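You operate a simulated robot arm through the tools that you are given. There is no shell and no other tool.

Carry out the task below with a simulated robot arm. There is one attempt and no reset: what you move stays moved.

Task
Tilt the display panel to mark 2.
Fine: loosen both wing nuts to move it and tighten them again.

It is judged by the outcome, as a careful person would: the job done as asked, and still so three seconds after it is handed in. It fails if anything else is knocked over, pushed out of place, dropped, spilled or broken.

Robot
A 7-joint arm with a fingered hand, fixed in place. Base frame: the origin is on the floor under the middle of its stand, x ahead of it, y to its left, z up. Units: cm, degrees, N and s.
It reaches about 108.9 cm from its shoulder. Its first joint turns from -149.0 to 149.0 degrees. Payload 3.5 kg.
Tool frame: the origin (TCP) lies between the finger pads and is the grasp point; the fingertips stand 3 cm ahead of it; z points along the fingers, y is the line along which they close. The gripper opens to 10.4 cm; its body begins 3.5 cm behind the TCP. The gripper is a hand of 4 fingers: y runs from the thumb to the fingers, the wrist lies at [-1.5, -11, -18.6] in the tool frame.
Orientation is that of the tool frame in the base frame, as a unit quaternion [w, x, y, z]. With the fingers straight down and the wrist toward the robot, the tool's x, y and z point along [0, 1, 0], [1, 0, 0] and [0, 0, -1] of the base frame.

Tools
- The arm moves only by the tool send_rows. Its argument "commands" is a list of rows, each an object (a shift or turn left out is 0) with "offset": the shift along the base's x, y, z in units of 40 mm (1.0 is 40 mm), a list of three; "dr": the turn, a rotation vector about the base's x, y, z in units of 8 degrees (1.0 is 8 degrees), a list of three. In form: [{"offset": [x, y, z], "dr": [rx, ry, rz]}, ...]. A call has 1 to 20 rows; each row shifts and turns the commanded pose from where the row before left it. A call with a number of a shift or a turn outside -1 to 1 is refused whole. Each row takes 0.2 s and may step no farther than 5 cm and 8.6 degrees from the row before; otherwise, the whole call is refused. Where a pose cannot be reached the arm comes as near as it can. A force on the tool above 90 N (or 10 N above the force at the start of the call, whichever is more), or a blocked arm, ends the call early, and 0.2 s more pass. In this call time passes only in rows, and 0.2 s behind the last. The reply holds the time, the measured pose of the TCP, the force on the tool along the base axes, the opening and the grip force, in the units named above and with some noise, with the torque about the TCP (base axes, N m) and any sound that the robot's microphone picked up, and new pictures: "views" is both (left out), scene, wrist or none.
- Cameras (640 x 400 px; columns grow to the right, rows downward): "scene" is fixed at [39.9, -64.99, 201.53]; the picture's right is [0.87, -0.50, 0.00], its down [-0.26, -0.44, -0.86] and it looks along [0.43, 0.74, -0.51] (base axes); focal length 370 px, centre (320, 200). "wrist" rides on the gripper at [6.1, -9.2, -13] in the tool frame; the picture's right is [-0.81, 0.28, -0.52], its down [-0.53, -0.71, 0.46] and it looks along [-0.24, 0.64, 0.72] (tool axes); focal length 275 px, centre (320, 200). There is no depth. A picture from a camera that has moved, and an enlarged one, comes with that camera's place and axes in the base frame and with its lens.
- raise_lower(by): slides the trunk up (or, below 0, down) by that many cm; the arm rides with it, the base frame stays. It gives what a move gives, with no picture.
- set_fingers(index, middle, ring, thumb_bend, thumb_turn): sets how far each is bent, from 0 (flat) to 1 (curled in); at 0.3 the hand is open as for a grip, at 0.7 the pads meet at the TCP. One left out holds its place. A second passes; each finger stops where it meets its share of the squeeze, and holds until it gets a number again. It is the only way to open and close the hand. It gives what a move gives, with no picture; readings hold the bend of each and the force on the fingers (four entries, about 0 where the hand has none), thumb and palm. thumb_turn goes from beside the hand (0) to across from the fingers (1), as for a grip.
- inspect(camera, box): a new picture of the part [left, top, right, bottom] of that camera's present view, enlarged. No time passes.
- hand_in(): hands the job in; it is judged then, once.

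Places have to be worked out from the pictures, the camera data and where the tool is seen. Open the gripper and draw the arm clear of the work before you hand the job in, unless the task says otherwise.

The tools are called after "Request:" by a JSON object that holds its "name" and its "arguments". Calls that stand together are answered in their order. send_rows: Moves the arm, as the interface text tells. Its arguments: {"type":"object","properties":{"commands":{"type":"array"},"views":{"type":"string","enum":["both","scene","wrist","none"]}},"required":["commands"]} The other tools are called the same way: raise_lower (by) moves the trunk up or down; set_fingers (index, middle, ring, thumb_bend, thumb_turn) moves the fingers one by one; inspect (camera, box) takes an enlarged picture of a part of a camera's view; hand_in () hands the job in.

At the start:

```text
clock: 0.0
tool_pos: [75.86, 19.76, 155.07]
orientation: [0.001, 0.707, 0.707, 0.0]
contact_force: [-1.1, 0.0, 0.9]
ft_torque: [0.03, -0.02, 0.01]
grip_width: 10.37
grip_force: 0.0
shape: jaw
bend: [0.3, 0.3, 0.3, 0.3, 0.98]
finger forces: [0.1, 0.1, 0.1, 0.0, 0.1, 0.1]
trunk travel left (down, up): [-65.0, 6.0]
```

scene: 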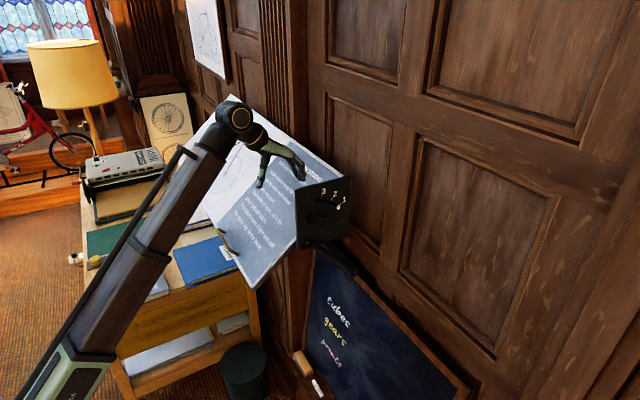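
wrist: 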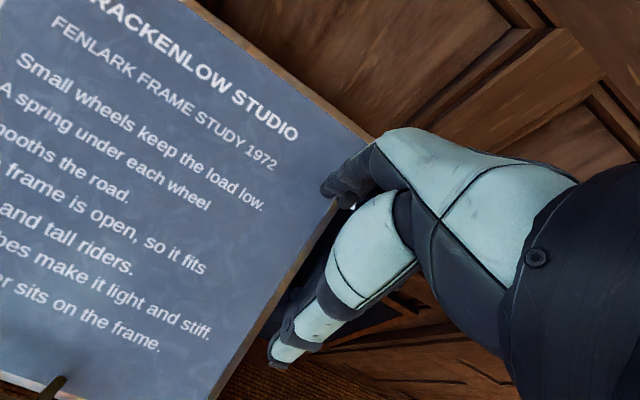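

I start by looking closely at the scene picture around the panel and its side bracket with marks.

Request:
{"name": "inspect", "arguments": {"camera": "scene", "box": [280, 150, 380, 260]}}

Request:
{"name": "inspect", "arguments": {"camera": "scene", "box": [160, 80, 380, 300]}}

Request:
{"name": "inspect", "arguments": {"camera": "wrist", "box": [200, 120, 460, 400]}}

```text
3.64 times, centred on (330, 205) of scene
camera zoom: at [39.9, -64.99, 201.53], right [0.87, -0.5, 0.0], down [-0.26, -0.44, -0.86], along [0.43, 0.74, -0.51], focal length 1347 px, centre (284, 182)
```

zoom: 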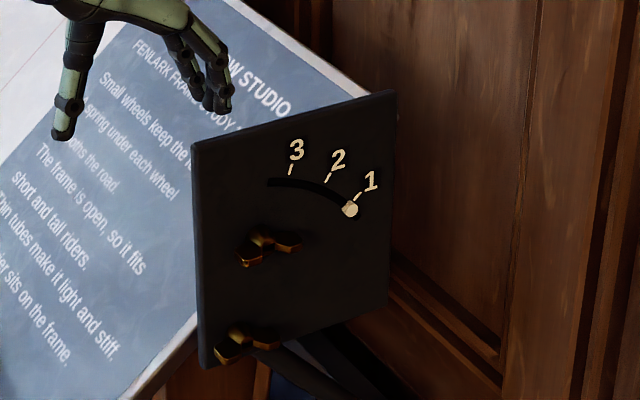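

```text
1.82 times, centred on (270, 190) of scene
camera zoom: at [39.9, -64.99, 201.53], right [0.87, -0.5, 0.0], down [-0.26, -0.44, -0.86], along [0.43, 0.74, -0.51], focal length 674 px, centre (411, 218)
```

zoom: 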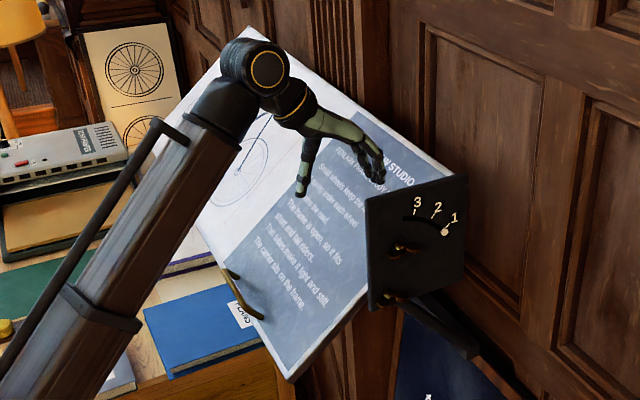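

```text
1.43 times, centred on (330, 260) of wrist
camera zoom: at [66.73, 25.93, 168.05], right [0.28, -0.81, 0.52], down [-0.71, -0.53, -0.46], along [0.64, -0.24, -0.72], focal length 393 px, centre (306, 114)
```

zoom: 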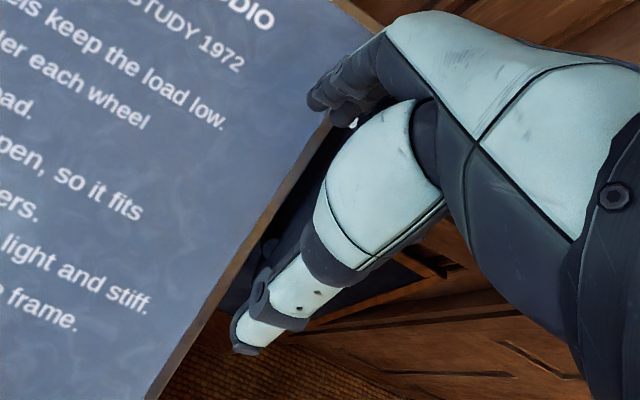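

The pointer pin sits at mark 1 on a side plate (facing -y) that carries two brass wing nuts; from both views I put the plate near y≈13, x≈77–95, z≈132–153. I enlarge the nuts further before moving.

Request:
{"name": "inspect", "arguments": {"camera": "scene", "box": [295, 185, 345, 255]}}

Request:
{"name": "inspect", "arguments": {"camera": "scene", "box": [300, 205, 330, 225]}}

Request:
{"name": "inspect", "arguments": {"camera": "scene", "box": [295, 235, 325, 255]}}

Request:
{"name": "inspect", "arguments": {"camera": "scene", "box": [310, 180, 355, 215]}}

Request:
{"name": "inspect", "arguments": {"camera": "scene", "box": [60, 80, 320, 400]}}

```text
5.71 times, centred on (320, 220) of scene
camera zoom: at [39.9, -64.99, 201.53], right [0.87, -0.5, 0.0], down [-0.26, -0.44, -0.86], along [0.43, 0.74, -0.51], focal length 2117 px, centre (320, 86)
```

zoom: 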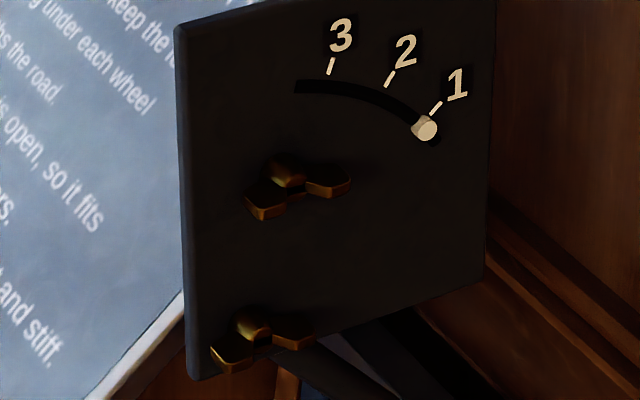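

```text
16.00 times, centred on (315, 215) of scene
camera zoom: at [39.9, -64.99, 201.53], right [0.87, -0.5, 0.0], down [-0.26, -0.44, -0.86], along [0.43, 0.74, -0.51], focal length 5928 px, centre (400, -40)
```

zoom: 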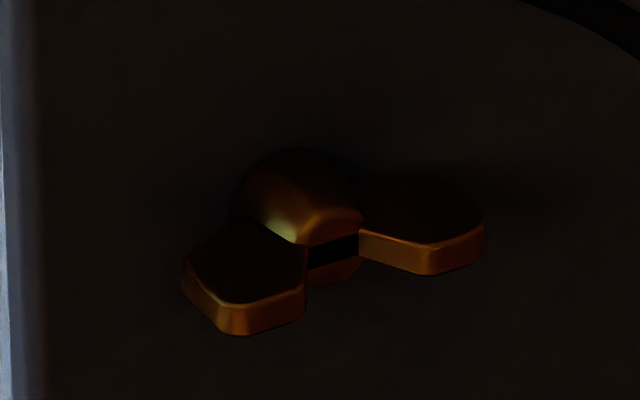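

```text
16.00 times, centred on (310, 245) of scene
camera zoom: at [39.9, -64.99, 201.53], right [0.87, -0.5, 0.0], down [-0.26, -0.44, -0.86], along [0.43, 0.74, -0.51], focal length 5928 px, centre (480, -520)
```

zoom: 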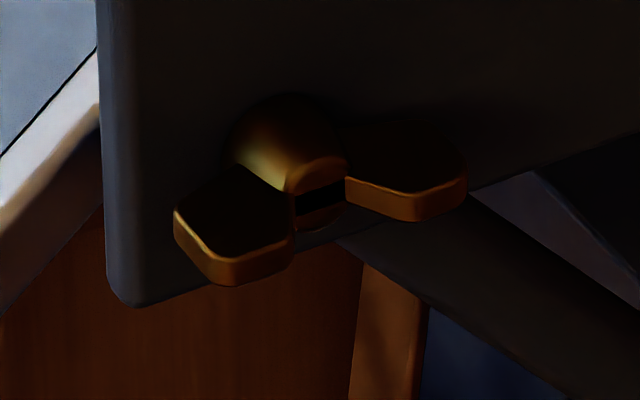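

```text
11.43 times, centred on (332, 198) of scene
camera zoom: at [39.9, -64.99, 201.53], right [0.87, -0.5, 0.0], down [-0.26, -0.44, -0.86], along [0.43, 0.74, -0.51], focal length 4234 px, centre (177, 229)
```

zoom: 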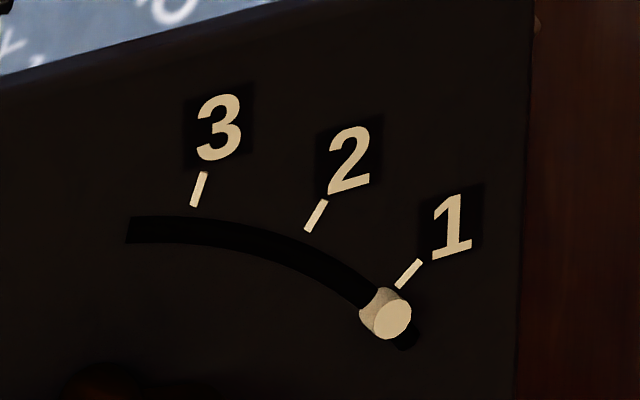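

```text
1.25 times, centred on (190, 240) of scene
camera zoom: at [39.9, -64.99, 201.53], right [0.87, -0.5, 0.0], down [-0.26, -0.44, -0.86], along [0.43, 0.74, -0.51], focal length 463 px, centre (482, 150)
```

zoom: 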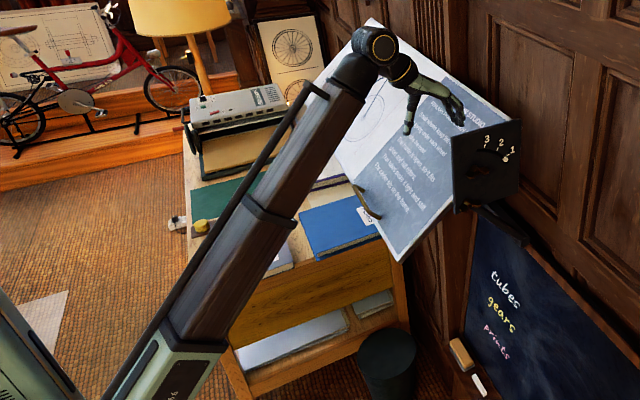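

The wings of both nuts lie roughly level, about 6 cm across, and the pin must travel about 16° around the lower nut to reach mark 2. I lift the hand clear of the panel and swing it out to the -y side of the plate, starting to turn the fingers toward +y.

Request:
{"name": "send_rows", "arguments": {"commands": [{"offset": [0, 0, 1]}, {"offset": [-0.2, 0, 1]}, {"offset": [-0.3, -1, 0.3]}, {"offset": [-0.3, -1, 0]}, {"offset": [-0.3, -1, 0]}, {"offset": [-0.3, -1, 0]}, {"offset": [-0.3, -1, 0], "dr": [1, 0, 0]}, {"offset": [0, -1, 0], "dr": [1, 0, 0]}, {"offset": [0, -1, 0], "dr": [1, 0, 0]}, {"offset": [0, -0.5, 0], "dr": [1, 0, 0]}, {"offset": [0, -0.5, 0], "dr": [1, 0, 0]}, {"offset": [0, 0, 0], "dr": [1, 0, 0]}], "views": "both"}}

```text
clock: 2.6
tool_pos: [70.6, -12.43, 159.27]
orientation: [-0.288, 0.646, 0.646, 0.288]
contact_force: [0.7, 0.8, -0.1]
ft_torque: [0.03, -0.02, 0.02]
grip_width: 10.35
grip_force: 0.0
shape: jaw
bend: [0.3, 0.3, 0.3, 0.3, 0.98]
finger forces: [0.0, 0.1, 0.1, 0.0, 0.1, 0.1]
out of reach, approached as far as the arm can: row 2, 4, 5, 6, 7
trunk travel left (down, up): [-65.0, 6.0]
camera wrist: at [61.61, -18.04, 172.54], right [0.28, -0.93, -0.26], down [-0.71, -0.02, -0.7], along [0.65, 0.38, -0.66], focal length 275 px, centre (320, 200)
```

scene: 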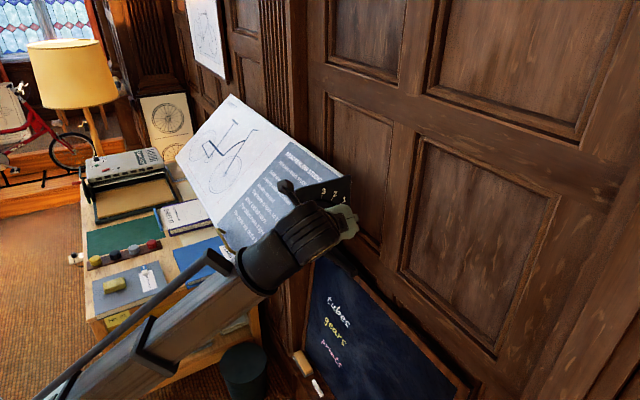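
wrist: 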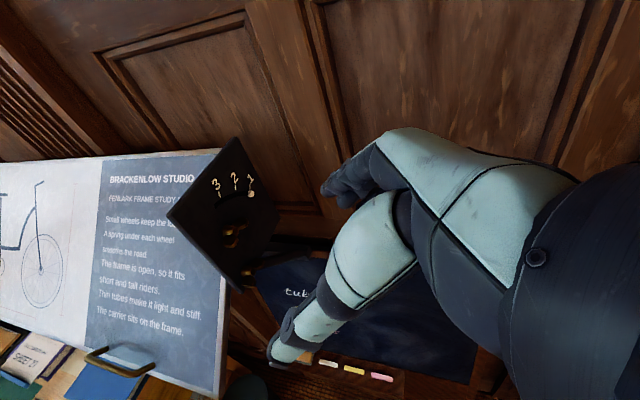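

The nut A triangulates from both cameras to about (82.7, 12, 142.8). I finish turning the fingers toward +y while lowering the hand to the nuts' height, still about 20 cm short of the plate.

Request:
{"name": "send_rows", "arguments": {"commands": [{"offset": [0, -0.3, -0.7], "dr": [1, 0, 0]}, {"offset": [0, -0.3, -0.7], "dr": [1, 0, 0]}, {"offset": [0, 0, -0.7], "dr": [1, 0, 0]}, {"offset": [0, 0, -0.7], "dr": [1, 0, 0]}, {"offset": [0, 0, -0.5], "dr": [1, 0, 0]}, {"offset": [0, 0, 0], "dr": [0.25, 0, 0]}], "views": "both"}}

```text
clock: 4.0
tool_pos: [70.79, -14.63, 146.27]
orientation: [-0.5, 0.499, 0.5, 0.501]
contact_force: [0.8, 0.3, 0.9]
ft_torque: [-0.01, -0.02, 0.0]
grip_width: 10.39
grip_force: 0.0
shape: jaw
bend: [0.3, 0.3, 0.3, 0.3, 0.98]
finger forces: [0.1, 0.0, 0.0, 0.1, 0.0, 0.0]
trunk travel left (down, up): [-65.0, 6.0]
camera wrist: at [61.64, -27.9, 152.2], right [0.28, -0.52, -0.81], down [-0.71, 0.46, -0.53], along [0.64, 0.73, -0.24], focal length 275 px, centre (320, 200)
```

scene: 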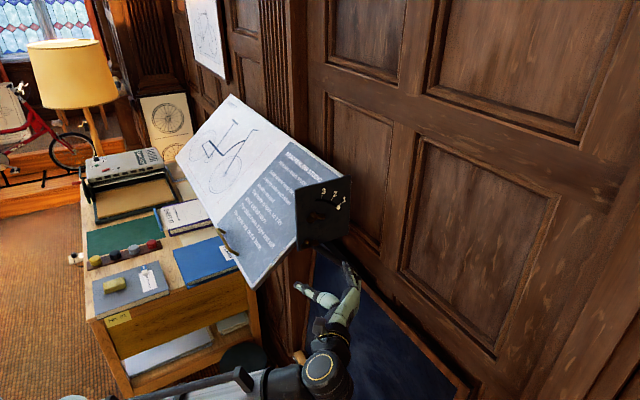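
wrist: 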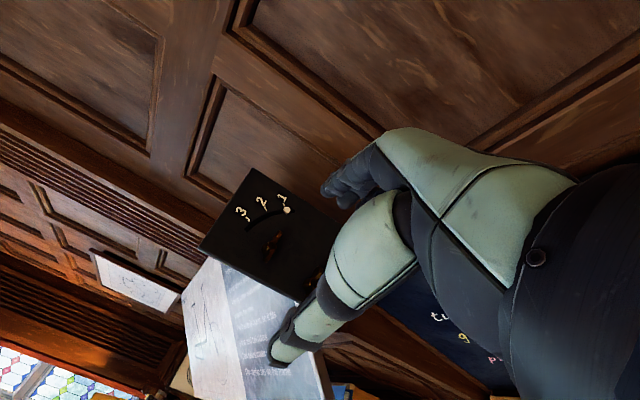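

The fingers now point along +y at the right height. I test whether the hand can roll +90° about y (closing line vertical, thumb on top), which would let me grip the level wings and turn them counter-clockwise back to this pose.

Request:
{"name": "send_rows", "arguments": {"commands": [{"dr": [0, 1, 0]}, {"dr": [0, 1, 0]}, {"dr": [0, 1, 0]}, {"dr": [0, 1, 0]}, {"dr": [0, 1, 0]}, {"dr": [0, 1, 0]}, {"dr": [0, 1, 0]}, {"dr": [0, 1, 0]}, {"dr": [0, 1, 0]}, {"dr": [0, 1, 0]}, {"dr": [0, 1, 0]}, {"dr": [0, 0.25, 0]}], "views": "both"}}

```text
clock: 6.6
tool_pos: [76.62, -7.47, 141.84]
orientation: [0.71, -0.702, -0.006, -0.057]
contact_force: [-0.1, -0.5, 0.7]
ft_torque: [0.02, -0.01, 0.01]
grip_width: 10.35
grip_force: 0.1
shape: jaw
bend: [0.3, 0.3, 0.3, 0.3, 0.98]
finger forces: [0.0, 0.0, 0.0, 0.0, 0.0, 0.1]
out of reach, approached as far as the arm can: row 9, 10, 11, 12
trunk travel left (down, up): [-65.0, 6.0]
camera wrist: at [81.02, -20.95, 151.27], right [-0.82, -0.46, -0.35], down [-0.56, 0.49, 0.67], along [-0.13, 0.75, -0.65], focal length 275 px, centre (320, 200)
```

scene: 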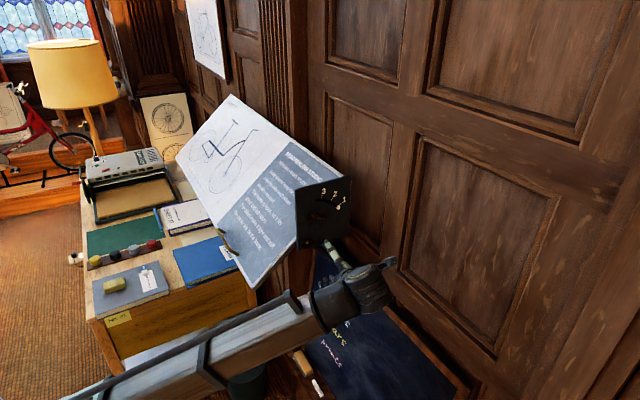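
wrist: 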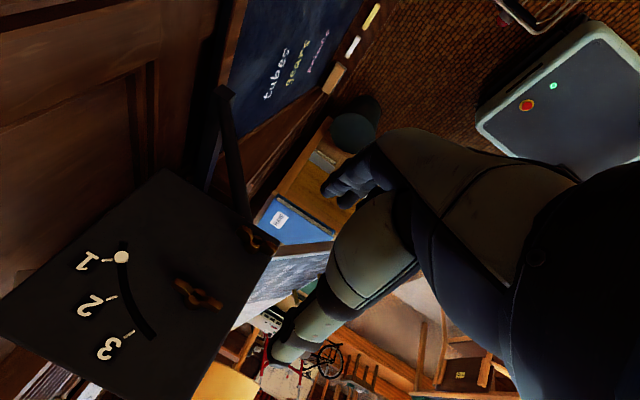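

The roll nearly completed (closing line vertical, fingers along +y), and the wrist camera now views the plate squarely, placing nut A at about (82.6, 12.4, 143.3). I enlarge this view to locate both nuts and the plate more exactly.

Request:
{"name": "inspect", "arguments": {"camera": "wrist", "box": [0, 160, 290, 400]}}

Request:
{"name": "inspect", "arguments": {"camera": "wrist", "box": [160, 210, 280, 320]}}

Request:
{"name": "inspect", "arguments": {"camera": "scene", "box": [270, 170, 410, 330]}}

```text
1.67 times, centred on (145, 280) of wrist
camera zoom: at [81.02, -20.95, 151.27], right [-0.82, -0.46, -0.35], down [-0.56, 0.49, 0.67], along [-0.13, 0.75, -0.65], focal length 459 px, centre (612, 67)
```

zoom: 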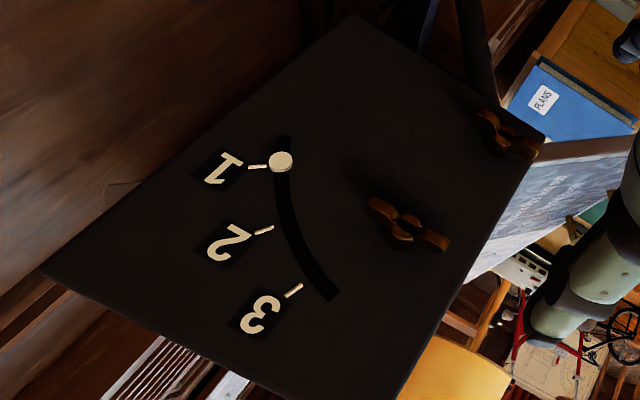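

```text
3.64 times, centred on (220, 265) of wrist
camera zoom: at [81.02, -20.95, 151.27], right [-0.82, -0.46, -0.35], down [-0.56, 0.49, 0.67], along [-0.13, 0.75, -0.65], focal length 1001 px, centre (684, -36)
```

zoom: 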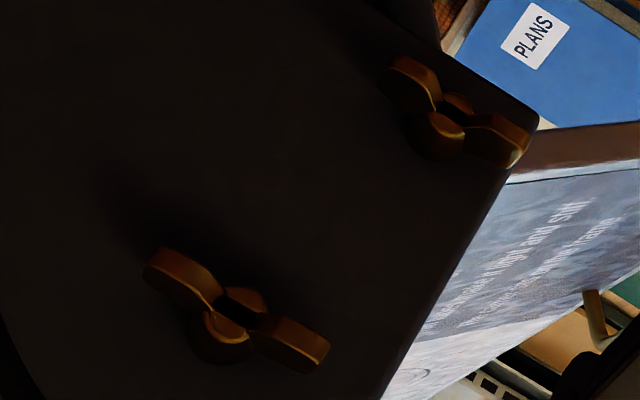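

```text
2.50 times, centred on (340, 250) of scene
camera zoom: at [39.9, -64.99, 201.53], right [0.87, -0.5, 0.0], down [-0.26, -0.44, -0.86], along [0.43, 0.74, -0.51], focal length 926 px, centre (270, 75)
```

zoom: 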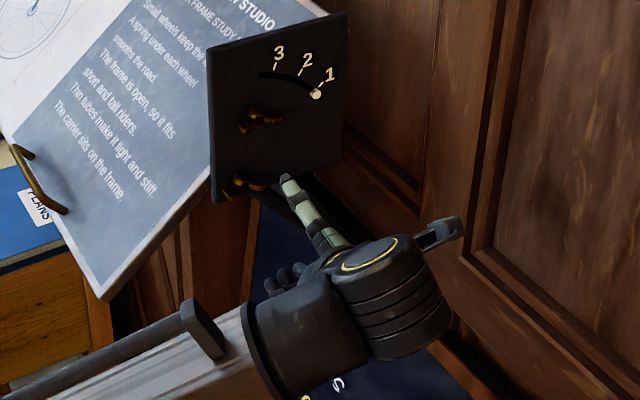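

Nut A's wings span about x 79.4–85.0 at z≈143.5, tilted ~6° up to the right; nut B's centre is about (80.0, 12, 134.7), plate face y≈14.2. I narrow the hand opening to about 5 cm so it doesn't touch nut B while approaching nut A.

Request:
{"name": "set_fingers", "arguments": {"index": 0.5, "middle": 0.5, "ring": 0.5, "thumb_bend": 0.5}}

Request:
{"name": "send_rows", "arguments": {"commands": [{"offset": [0.5, 0.3, 0.4]}, {"offset": [0.5, 0.5, 0]}, {"offset": [0.45, 0.5, 0]}], "views": "both"}}

```text
clock: 7.6
tool_pos: [76.65, -7.41, 141.93]
orientation: [0.71, -0.702, -0.007, -0.057]
contact_force: [-0.1, 0.0, -0.6]
ft_torque: [0.0, 0.03, 0.02]
grip_width: 5.27
grip_force: 0.0
shape: fingers
bend: [0.5, 0.5, 0.5, 0.5, 0.98]
finger forces: [0.0, 0.0, 0.1, 0.0, 0.0, 0.0]
trunk travel left (down, up): [-65.0, 6.0]
```

```text
clock: 8.4
tool_pos: [82.62, -2.07, 143.39]
orientation: [0.71, -0.702, -0.007, -0.057]
contact_force: [0.2, 0.3, 0.4]
ft_torque: [-0.01, 0.0, 0.04]
grip_width: 5.24
grip_force: 0.1
shape: fingers
bend: [0.5, 0.5, 0.5, 0.5, 0.98]
finger forces: [0.0, 0.0, 0.0, 0.0, 0.1, 0.0]
trunk travel left (down, up): [-65.0, 6.0]
camera wrist: at [86.92, -15.7, 152.85], right [-0.82, -0.46, -0.35], down [-0.56, 0.49, 0.67], along [-0.13, 0.75, -0.65], focal length 275 px, centre (320, 200)
```

scene: 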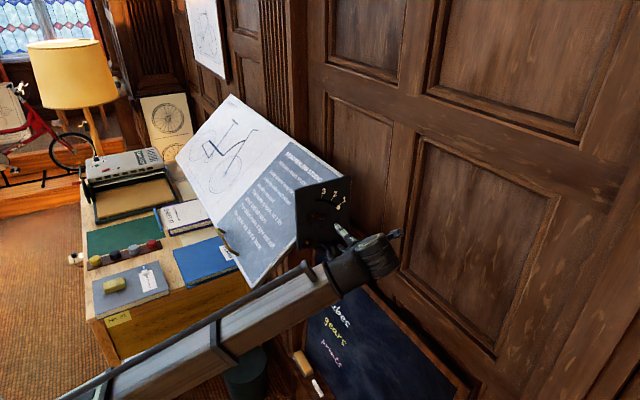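
wrist: 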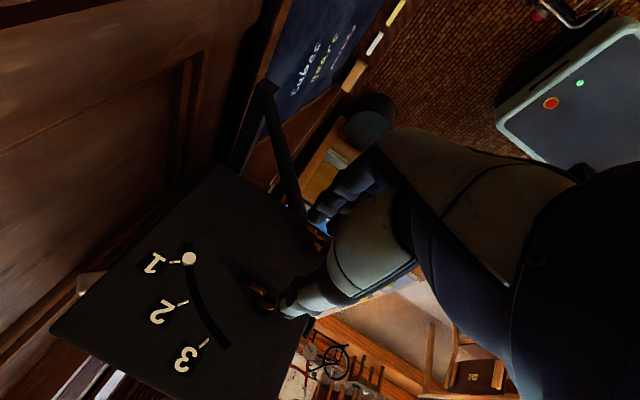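

The hand sits at (82.6, -2.1, 143.4), about 16 cm from the plate, all reachable. I check the wrist view around the thumb tip and nut A before moving in.

Request:
{"name": "inspect", "arguments": {"camera": "wrist", "box": [180, 180, 360, 340]}}

Request:
{"name": "inspect", "arguments": {"camera": "scene", "box": [285, 160, 415, 300]}}

```text
2.50 times, centred on (270, 260) of wrist
camera zoom: at [86.92, -15.7, 152.85], right [-0.82, -0.46, -0.35], down [-0.56, 0.49, 0.67], along [-0.13, 0.75, -0.65], focal length 688 px, centre (445, 50)
```

zoom: 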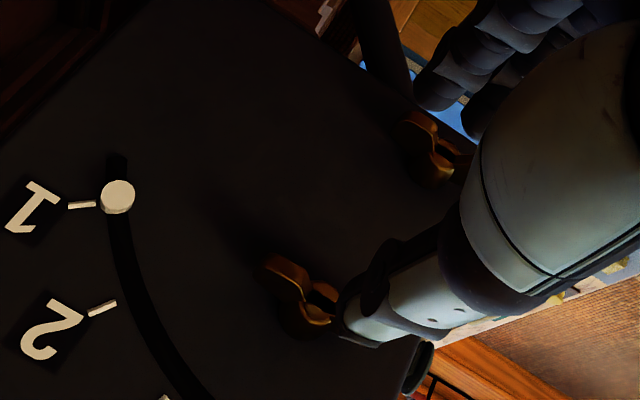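

```text
2.86 times, centred on (350, 230) of scene
camera zoom: at [39.9, -64.99, 201.53], right [0.87, -0.5, 0.0], down [-0.26, -0.44, -0.86], along [0.43, 0.74, -0.51], focal length 1058 px, centre (234, 114)
```

zoom: 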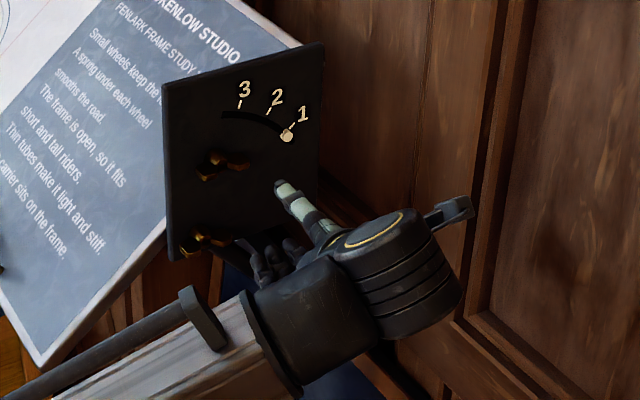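

TCP is lined up with nut A's axis within about half a centimetre. I advance 9 cm toward the plate, nudging x slightly and squaring the hand.

Request:
{"name": "send_rows", "arguments": {"commands": [{"offset": [-0.05, 0.75, 0], "dr": [0, 0, 0.25]}, {"offset": [-0.05, 0.75, 0], "dr": [0, 0, 0.25]}, {"offset": [0, 0.75, 0]}], "views": "both"}}

Request:
{"name": "inspect", "arguments": {"camera": "wrist", "box": [200, 200, 380, 360]}}

Request:
{"name": "inspect", "arguments": {"camera": "scene", "box": [280, 170, 400, 280]}}

```text
clock: 9.2
tool_pos: [82.09, 6.82, 143.51]
orientation: [0.712, -0.701, -0.031, -0.032]
contact_force: [-0.9, -0.4, -0.3]
ft_torque: [-0.01, 0.01, -0.01]
grip_width: 5.24
grip_force: 0.0
shape: fingers
bend: [0.5, 0.5, 0.5, 0.5, 0.98]
finger forces: [0.0, 0.0, 0.0, 0.1, 0.0, 0.1]
trunk travel left (down, up): [-65.0, 6.0]
camera wrist: at [87.27, -6.35, 152.99], right [-0.78, -0.51, -0.35], down [-0.59, 0.45, 0.67], along [-0.18, 0.73, -0.65], focal length 275 px, centre (320, 200)
```

scene: 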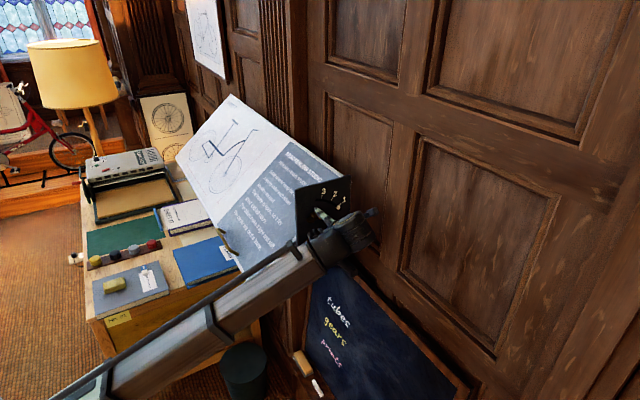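
wrist: 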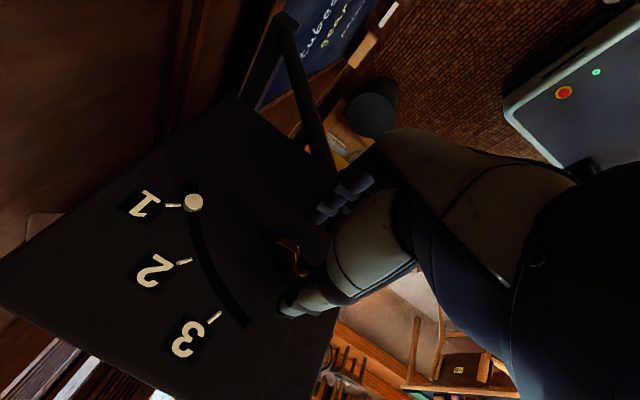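

```text
2.50 times, centred on (290, 280) of wrist
camera zoom: at [87.27, -6.35, 152.99], right [-0.78, -0.51, -0.35], down [-0.59, 0.45, 0.67], along [-0.18, 0.73, -0.65], focal length 688 px, centre (395, 0)
```

zoom: 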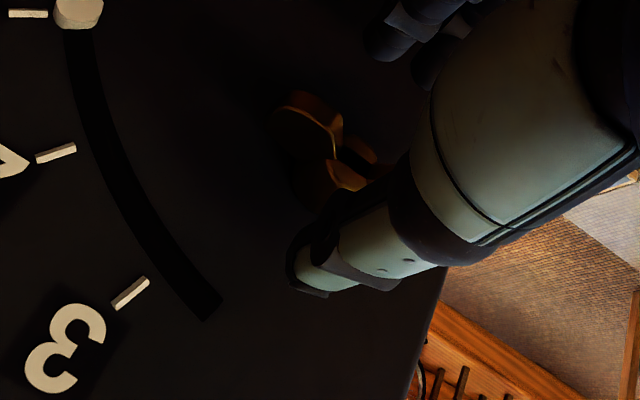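

```text
3.64 times, centred on (340, 225) of scene
camera zoom: at [39.9, -64.99, 201.53], right [0.87, -0.5, 0.0], down [-0.26, -0.44, -0.86], along [0.43, 0.74, -0.51], focal length 1347 px, centre (247, 109)
```

zoom: 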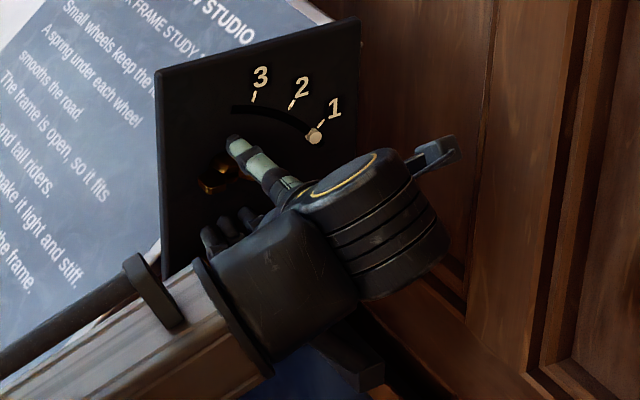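

Thumb is above nut A and the fingers below it, with no contact yet. I edge in with small steps toward TCP y≈10, watching the force.

Request:
{"name": "send_rows", "arguments": {"commands": [{"offset": [0.05, 0.25, 0]}, {"offset": [0, 0.25, 0]}, {"offset": [0, 0.2, 0]}], "views": "both"}}

Request:
{"name": "inspect", "arguments": {"camera": "wrist", "box": [200, 200, 380, 360]}}

Request:
{"name": "inspect", "arguments": {"camera": "scene", "box": [290, 180, 350, 250]}}

```text
clock: 10.0
tool_pos: [82.32, 8.67, 143.43]
orientation: [0.712, -0.701, -0.03, -0.033]
contact_force: [-4.1, -35.5, -3.0]
ft_torque: [-1.39, 0.12, 0.06]
grip_width: 5.29
grip_force: 18.4
shape: fingers
bend: [0.5, 0.47, 0.5, 0.5, 0.98]
finger forces: [15.7, 21.3, 0.0, 0.0, 0.1, 0.1]
trunk travel left (down, up): [-65.0, 6.0]
camera wrist: at [87.55, -4.61, 152.86], right [-0.79, -0.51, -0.35], down [-0.59, 0.45, 0.67], along [-0.18, 0.74, -0.65], focal length 275 px, centre (320, 200)
```

scene: 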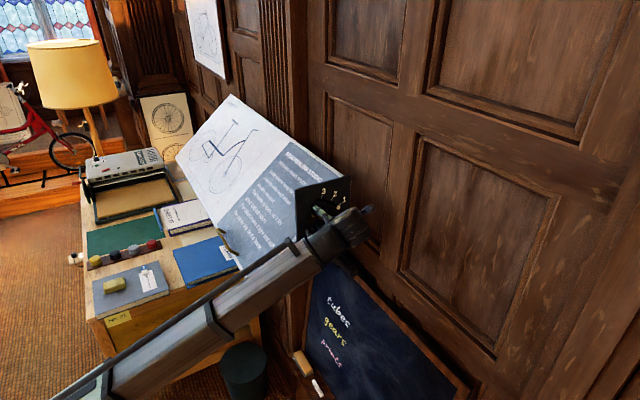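
wrist: 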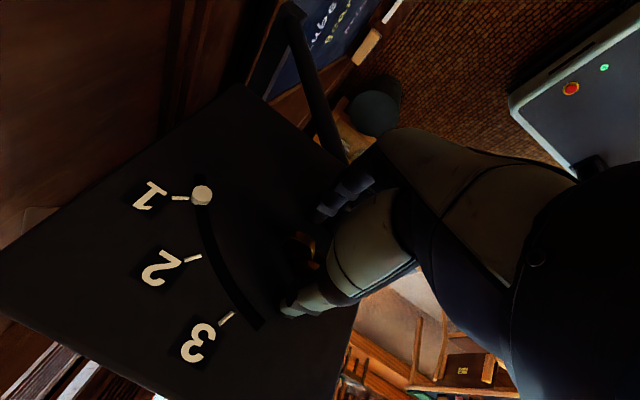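

```text
2.50 times, centred on (290, 280) of wrist
camera zoom: at [87.55, -4.61, 152.86], right [-0.79, -0.51, -0.35], down [-0.59, 0.45, 0.67], along [-0.18, 0.74, -0.65], focal length 688 px, centre (395, 0)
```

zoom: 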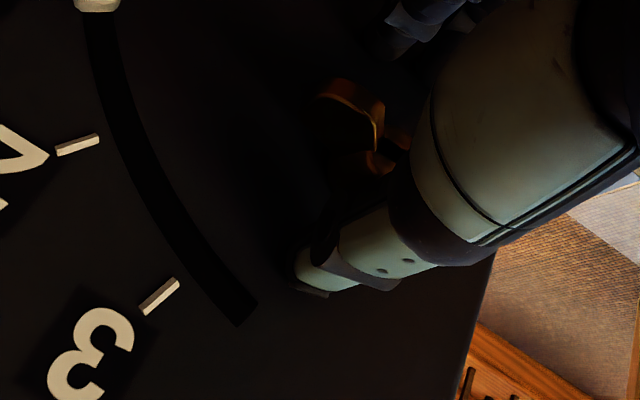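

```text
5.71 times, centred on (320, 215) of scene
camera zoom: at [39.9, -64.99, 201.53], right [0.87, -0.5, 0.0], down [-0.26, -0.44, -0.86], along [0.43, 0.74, -0.51], focal length 2117 px, centre (320, 114)
```

zoom: 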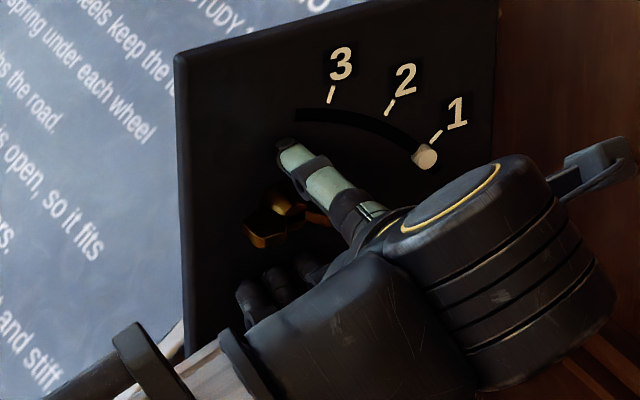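

The index and middle fingertips touched (35 N along y at about z 139.5): at half bend the fingers reach farther and met the plate face. I back off 2 cm, then close the hand to a narrower gap, which shortens the fingers' reach.

Request:
{"name": "send_rows", "arguments": {"commands": [{"offset": [0, -0.25, 0]}, {"offset": [0, -0.25, 0]}], "views": "none"}}

Request:
{"name": "set_fingers", "arguments": {"index": 0.6, "middle": 0.6, "ring": 0.6, "thumb_bend": 0.6}}

Request:
{"name": "inspect", "arguments": {"camera": "scene", "box": [290, 180, 350, 250]}}

Request:
{"name": "inspect", "arguments": {"camera": "wrist", "box": [220, 180, 360, 320]}}

```text
clock: 10.6
tool_pos: [82.3, 7.69, 143.63]
orientation: [0.713, -0.7, -0.032, -0.032]
contact_force: [0.2, -0.4, -1.1]
ft_torque: [0.04, 0.01, -0.01]
grip_width: 5.26
grip_force: 0.0
shape: fingers
bend: [0.5, 0.5, 0.5, 0.5, 0.98]
finger forces: [0.1, 0.0, 0.1, 0.0, 0.0, 0.0]
trunk travel left (down, up): [-65.0, 6.0]
```

```text
clock: 11.6
tool_pos: [82.2, 7.62, 143.48]
orientation: [0.712, -0.701, -0.031, -0.032]
contact_force: [0.1, 0.6, 0.0]
ft_torque: [-0.01, 0.04, -0.01]
grip_width: 2.66
grip_force: 0.2
shape: fingers
bend: [0.6, 0.6, 0.6, 0.6, 0.98]
finger forces: [0.0, 0.0, 0.0, 0.0, 0.1, 0.1]
trunk travel left (down, up): [-65.0, 6.0]
```

```text
5.71 times, centred on (320, 215) of scene
camera zoom: at [39.9, -64.99, 201.53], right [0.87, -0.5, 0.0], down [-0.26, -0.44, -0.86], along [0.43, 0.74, -0.51], focal length 2117 px, centre (320, 114)
```

zoom: 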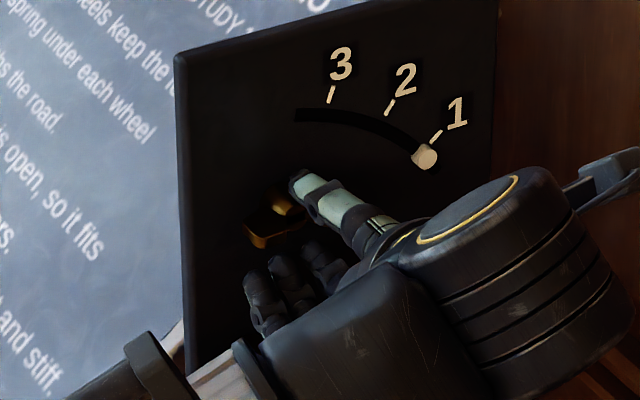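

```text
2.86 times, centred on (290, 250) of wrist
camera zoom: at [87.57, -5.62, 152.88], right [-0.78, -0.51, -0.35], down [-0.59, 0.45, 0.67], along [-0.18, 0.73, -0.65], focal length 786 px, centre (406, 57)
```

zoom: 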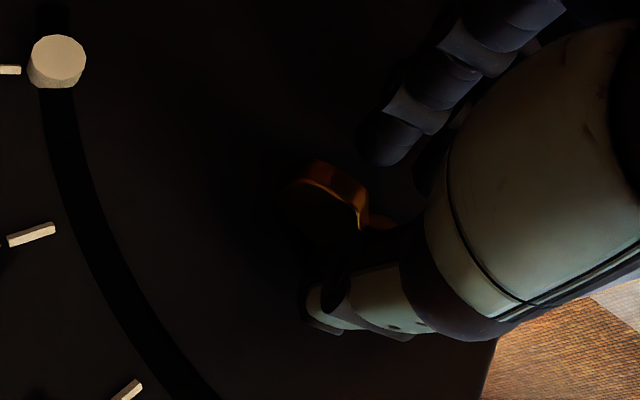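

With the narrower gap the thumb and fingers straddle the wing height, but the fingers' middle sits about 0.8 cm toward -x of the nut's centre. I shift +0.6 cm in x and edge forward in small steps.

Request:
{"name": "send_rows", "arguments": {"commands": [{"offset": [0.15, 0.15, 0]}, {"offset": [0, 0.2, 0]}, {"offset": [0, 0.2, 0]}], "views": "none"}}

Request:
{"name": "inspect", "arguments": {"camera": "scene", "box": [290, 180, 350, 250]}}

Request:
{"name": "inspect", "arguments": {"camera": "wrist", "box": [220, 180, 360, 320]}}

```text
clock: 12.4
tool_pos: [82.88, 8.62, 143.46]
orientation: [0.712, -0.701, -0.028, -0.034]
contact_force: [-4.1, -40.8, -6.0]
ft_torque: [-1.04, 0.06, -0.25]
grip_width: 2.64
grip_force: 21.0
shape: fingers
bend: [0.6, 0.59, 0.6, 0.6, 0.98]
finger forces: [32.2, 9.0, 0.0, 0.1, 0.1, 0.0]
trunk travel left (down, up): [-65.0, 6.0]
```

```text
5.71 times, centred on (320, 215) of scene
camera zoom: at [39.9, -64.99, 201.53], right [0.87, -0.5, 0.0], down [-0.26, -0.44, -0.86], along [0.43, 0.74, -0.51], focal length 2117 px, centre (320, 114)
```

zoom: 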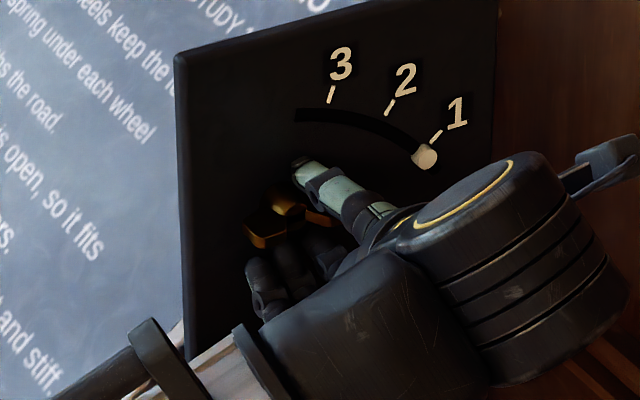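

```text
2.86 times, centred on (290, 250) of wrist
camera zoom: at [88.16, -4.59, 152.8], right [-0.79, -0.51, -0.35], down [-0.59, 0.45, 0.67], along [-0.18, 0.74, -0.65], focal length 786 px, centre (406, 57)
```

zoom: 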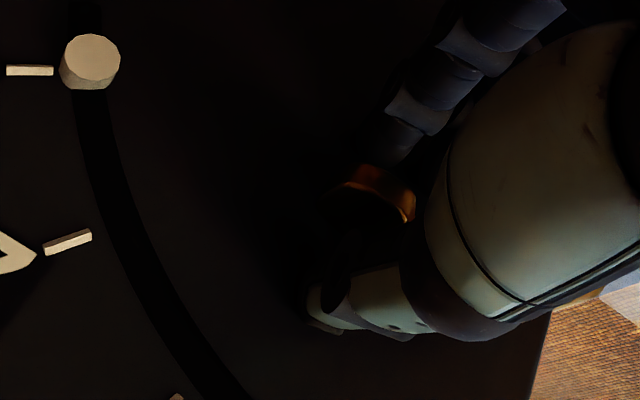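

Re-triangulating with several views, the wing tips lie near y≈9.7, z≈144.2 and the plate face at about y≈11.8, so the index tip is simply resting on the plate and the wings are already between the pads. I back off 0.4 cm, raise 0.6 cm to centre on the wings, then look.

Request:
{"name": "send_rows", "arguments": {"commands": [{"offset": [-0.05, -0.12, 0.08]}, {"offset": [0, 0, 0.07]}], "views": "none"}}

Request:
{"name": "inspect", "arguments": {"camera": "scene", "box": [295, 195, 335, 235]}}

Request:
{"name": "inspect", "arguments": {"camera": "wrist", "box": [260, 180, 340, 300]}}

```text
clock: 13.0
tool_pos: [82.74, 8.53, 143.96]
orientation: [0.712, -0.701, -0.03, -0.032]
contact_force: [1.9, -36.2, -6.5]
ft_torque: [-1.14, 0.0, -0.34]
grip_width: 3.2
grip_force: 17.5
shape: fingers
bend: [0.56, 0.58, 0.6, 0.6, 0.98]
finger forces: [25.7, 9.4, 0.0, 0.0, 0.0, 0.2]
trunk travel left (down, up): [-65.0, 6.0]
```

```text
10.00 times, centred on (315, 215) of scene
camera zoom: at [39.9, -64.99, 201.53], right [0.87, -0.5, 0.0], down [-0.26, -0.44, -0.86], along [0.43, 0.74, -0.51], focal length 3705 px, centre (370, 50)
```

zoom: 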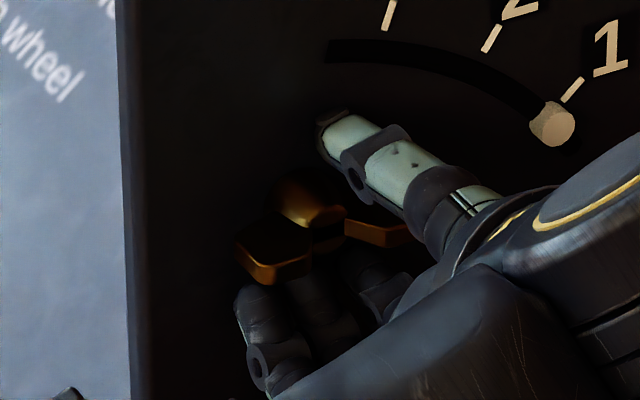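

```text
3.33 times, centred on (300, 240) of wrist
camera zoom: at [88.07, -4.63, 153.41], right [-0.78, -0.51, -0.35], down [-0.59, 0.45, 0.67], along [-0.18, 0.74, -0.65], focal length 918 px, centre (387, 67)
```

zoom: 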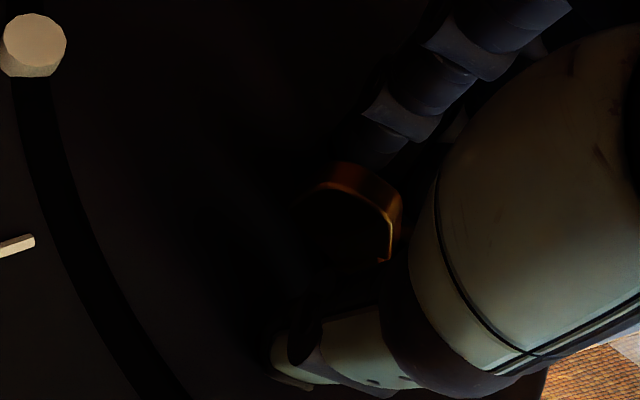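

The reading still shows 36 N in y because the commanded pose was deeper than the contact. I back the command off another 1 cm to unload the fingers.

Request:
{"name": "send_rows", "arguments": {"commands": [{"offset": [0, -0.25, 0]}], "views": "none"}}

Request:
{"name": "inspect", "arguments": {"camera": "scene", "box": [295, 195, 335, 235]}}

Request:
{"name": "inspect", "arguments": {"camera": "wrist", "box": [260, 180, 340, 300]}}

```text
clock: 13.4
tool_pos: [82.67, 8.52, 144.16]
orientation: [0.713, -0.699, -0.034, -0.031]
contact_force: [-0.1, -2.7, -0.8]
ft_torque: [-0.03, 0.0, -0.04]
grip_width: 2.77
grip_force: 0.7
shape: fingers
bend: [0.59, 0.6, 0.6, 0.6, 0.98]
finger forces: [0.1, 1.8, 0.0, 0.0, 0.1, 0.1]
trunk travel left (down, up): [-65.0, 6.0]
```

```text
10.00 times, centred on (315, 215) of scene
camera zoom: at [39.9, -64.99, 201.53], right [0.87, -0.5, 0.0], down [-0.26, -0.44, -0.86], along [0.43, 0.74, -0.51], focal length 3705 px, centre (370, 50)
```

zoom: 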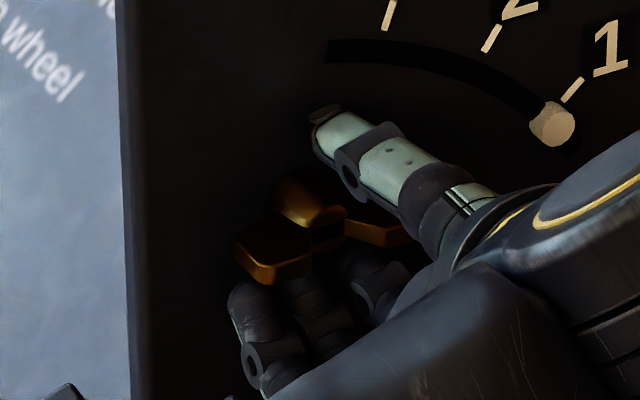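

```text
3.33 times, centred on (300, 240) of wrist
camera zoom: at [87.96, -4.64, 153.56], right [-0.78, -0.52, -0.36], down [-0.6, 0.44, 0.67], along [-0.19, 0.74, -0.65], focal length 918 px, centre (387, 67)
```

zoom: 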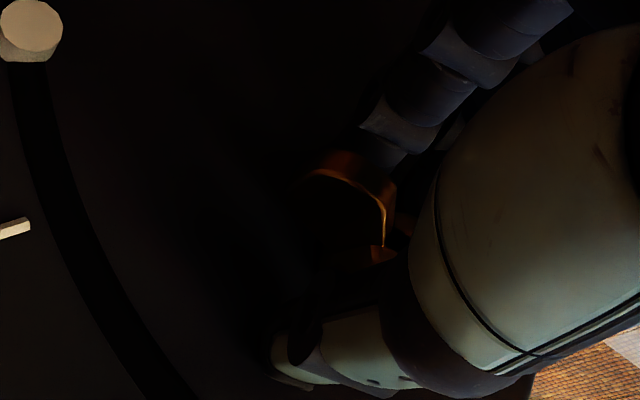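

Contact is nearly gone and the wing sits between the thumb above and the fingers below. I close the hand on nut A.

Request:
{"name": "set_fingers", "arguments": {"index": 0.75, "middle": 0.75, "ring": 0.75, "thumb_bend": 0.75}}

Request:
{"name": "inspect", "arguments": {"camera": "scene", "box": [295, 195, 335, 235]}}

Request:
{"name": "inspect", "arguments": {"camera": "wrist", "box": [260, 180, 340, 300]}}

```text
clock: 14.4
tool_pos: [82.61, 8.6, 144.0]
orientation: [0.711, -0.702, -0.031, -0.031]
contact_force: [-7.0, 14.2, -16.8]
ft_torque: [-0.3, -0.14, 0.09]
grip_width: 0.23
grip_force: 14.0
shape: fingers
bend: [0.73, 0.65, 0.73, 0.71, 0.97]
finger forces: [7.4, 8.4, 5.7, 0.1, 5.6, 0.0]
trunk travel left (down, up): [-65.0, 6.0]
```

```text
10.00 times, centred on (315, 215) of scene
camera zoom: at [39.9, -64.99, 201.53], right [0.87, -0.5, 0.0], down [-0.26, -0.44, -0.86], along [0.43, 0.74, -0.51], focal length 3705 px, centre (370, 50)
```

zoom: 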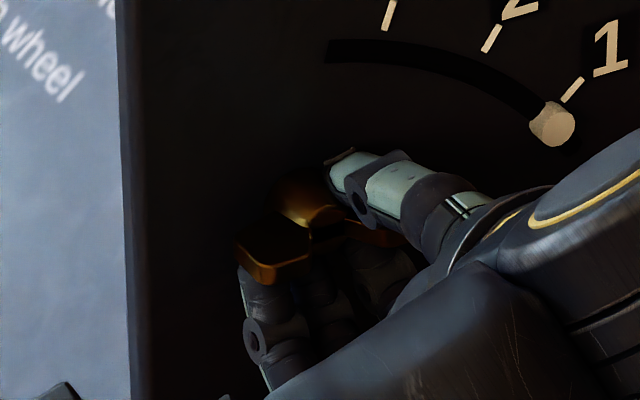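

```text
3.33 times, centred on (300, 240) of wrist
camera zoom: at [87.95, -4.55, 153.44], right [-0.78, -0.51, -0.35], down [-0.59, 0.45, 0.67], along [-0.19, 0.73, -0.65], focal length 918 px, centre (387, 67)
```

zoom: 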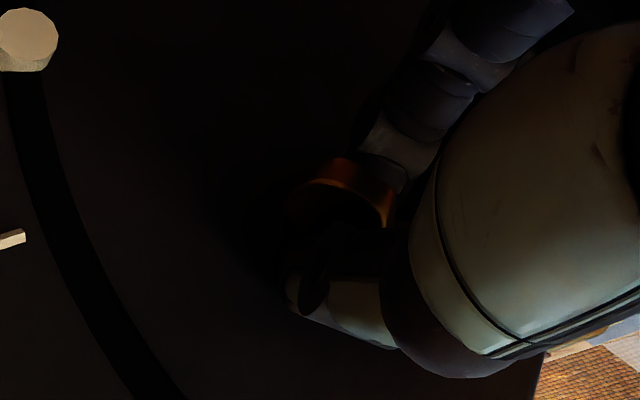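

All three fingers and the thumb report contact (5–8 N each) on nut A. I turn the hand counter-clockwise 24° about the nut axis and watch torque and sound.

Request:
{"name": "send_rows", "arguments": {"commands": [{"offset": [0, 0, 0.017], "dr": [0, -1, 0]}, {"offset": [0, 0, 0.017], "dr": [0, -1, 0]}, {"offset": [-0.005, 0, 0.017], "dr": [0, -1, 0]}], "views": "none"}}

Request:
{"name": "inspect", "arguments": {"camera": "scene", "box": [295, 185, 345, 235]}}

Request:
{"name": "inspect", "arguments": {"camera": "wrist", "box": [240, 180, 360, 300]}}

```text
clock: 15.2
tool_pos: [82.71, 8.49, 144.08]
orientation: [0.689, -0.68, -0.18, -0.177]
contact_force: [-5.4, 13.9, -16.1]
ft_torque: [-0.29, -0.04, 0.08]
grip_width: 0.25
grip_force: 12.6
shape: fingers
bend: [0.73, 0.65, 0.74, 0.71, 0.97]
finger forces: [7.8, 7.5, 3.7, 0.0, 5.5, 0.0]
trunk travel left (down, up): [-65.0, 6.0]
```

```text
8.00 times, centred on (320, 210) of scene
camera zoom: at [39.9, -64.99, 201.53], right [0.87, -0.5, 0.0], down [-0.26, -0.44, -0.86], along [0.43, 0.74, -0.51], focal length 2964 px, centre (320, 120)
```

zoom: 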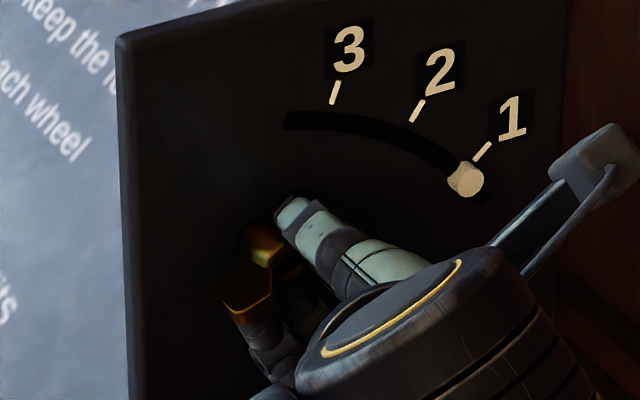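

```text
3.33 times, centred on (300, 240) of wrist
camera zoom: at [83.68, -4.63, 155.01], right [-0.57, -0.51, -0.64], down [-0.82, 0.45, 0.37], along [0.1, 0.73, -0.67], focal length 918 px, centre (387, 67)
```

zoom: 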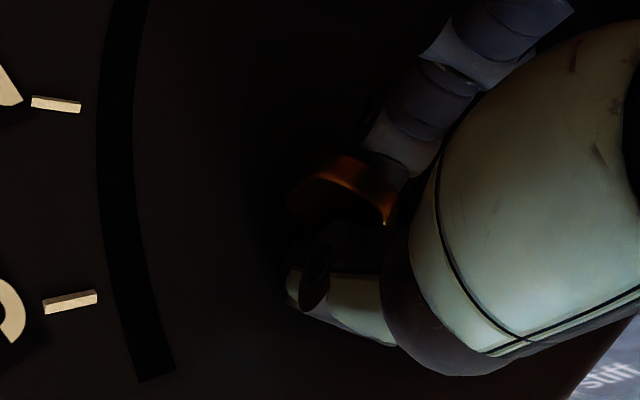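

Nut A turned along with the hand with hardly any torque. I continue counter-clockwise another 64°.

Request:
{"name": "send_rows", "arguments": {"commands": [{"offset": [-0.01, 0, 0.013], "dr": [0, -1, 0]}, {"offset": [-0.01, 0, 0.013], "dr": [0, -1, 0]}, {"offset": [-0.013, 0, 0.012], "dr": [0, -1, 0]}, {"offset": [-0.014, 0, 0.01], "dr": [0, -1, 0]}, {"offset": [-0.015, 0, 0.008], "dr": [0, -1, 0]}, {"offset": [-0.016, 0, 0.006], "dr": [0, -1, 0]}, {"offset": [-0.016, 0, 0.004], "dr": [0, -1, 0]}, {"offset": [-0.017, 0, 0.002], "dr": [0, -1, 0]}], "views": "both"}}

Request:
{"name": "inspect", "arguments": {"camera": "scene", "box": [295, 185, 345, 235]}}

Request:
{"name": "inspect", "arguments": {"camera": "wrist", "box": [240, 180, 360, 300]}}

```text
clock: 17.0
tool_pos: [82.37, 8.34, 144.53]
orientation: [-0.489, 0.482, 0.518, 0.51]
contact_force: [11.2, 9.8, 2.2]
ft_torque: [0.01, 0.0, -0.23]
grip_width: 0.26
grip_force: 10.2
shape: fingers
bend: [0.73, 0.72, 0.75, 0.71, 0.96]
finger forces: [7.7, 6.4, 0.8, 0.0, 5.9, 0.0]
trunk travel left (down, up): [-65.0, 6.0]
camera wrist: at [73.1, -4.77, 150.06], right [0.33, -0.51, -0.79], down [-0.69, 0.45, -0.57], along [0.65, 0.73, -0.21], focal length 275 px, centre (320, 200)
```

scene: 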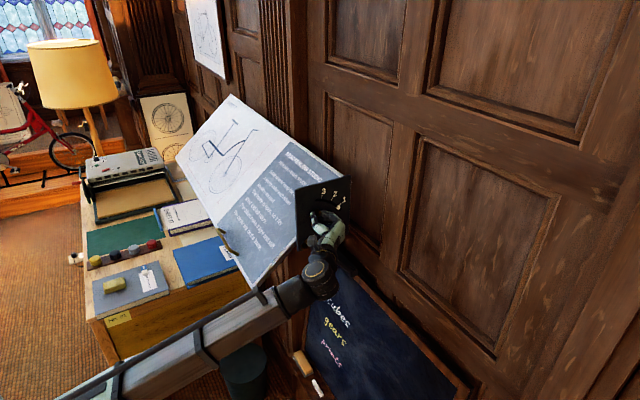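
wrist: 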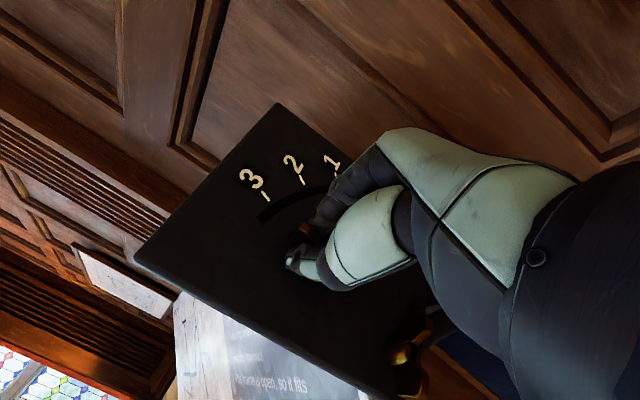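

```text
8.00 times, centred on (320, 210) of scene
camera zoom: at [39.9, -64.99, 201.53], right [0.87, -0.5, 0.0], down [-0.26, -0.44, -0.86], along [0.43, 0.74, -0.51], focal length 2964 px, centre (320, 120)
```

zoom: 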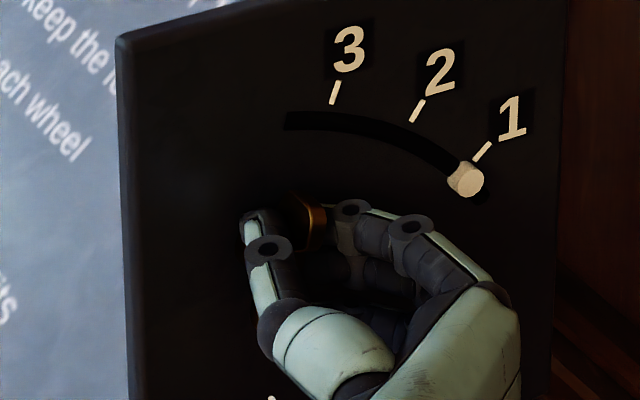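

```text
3.33 times, centred on (300, 240) of wrist
camera zoom: at [73.1, -4.77, 150.06], right [0.33, -0.51, -0.79], down [-0.69, 0.45, -0.57], along [0.65, 0.73, -0.21], focal length 918 px, centre (387, 67)
```

zoom: 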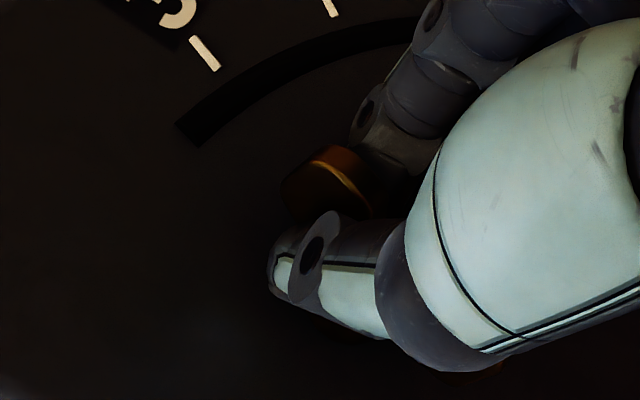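

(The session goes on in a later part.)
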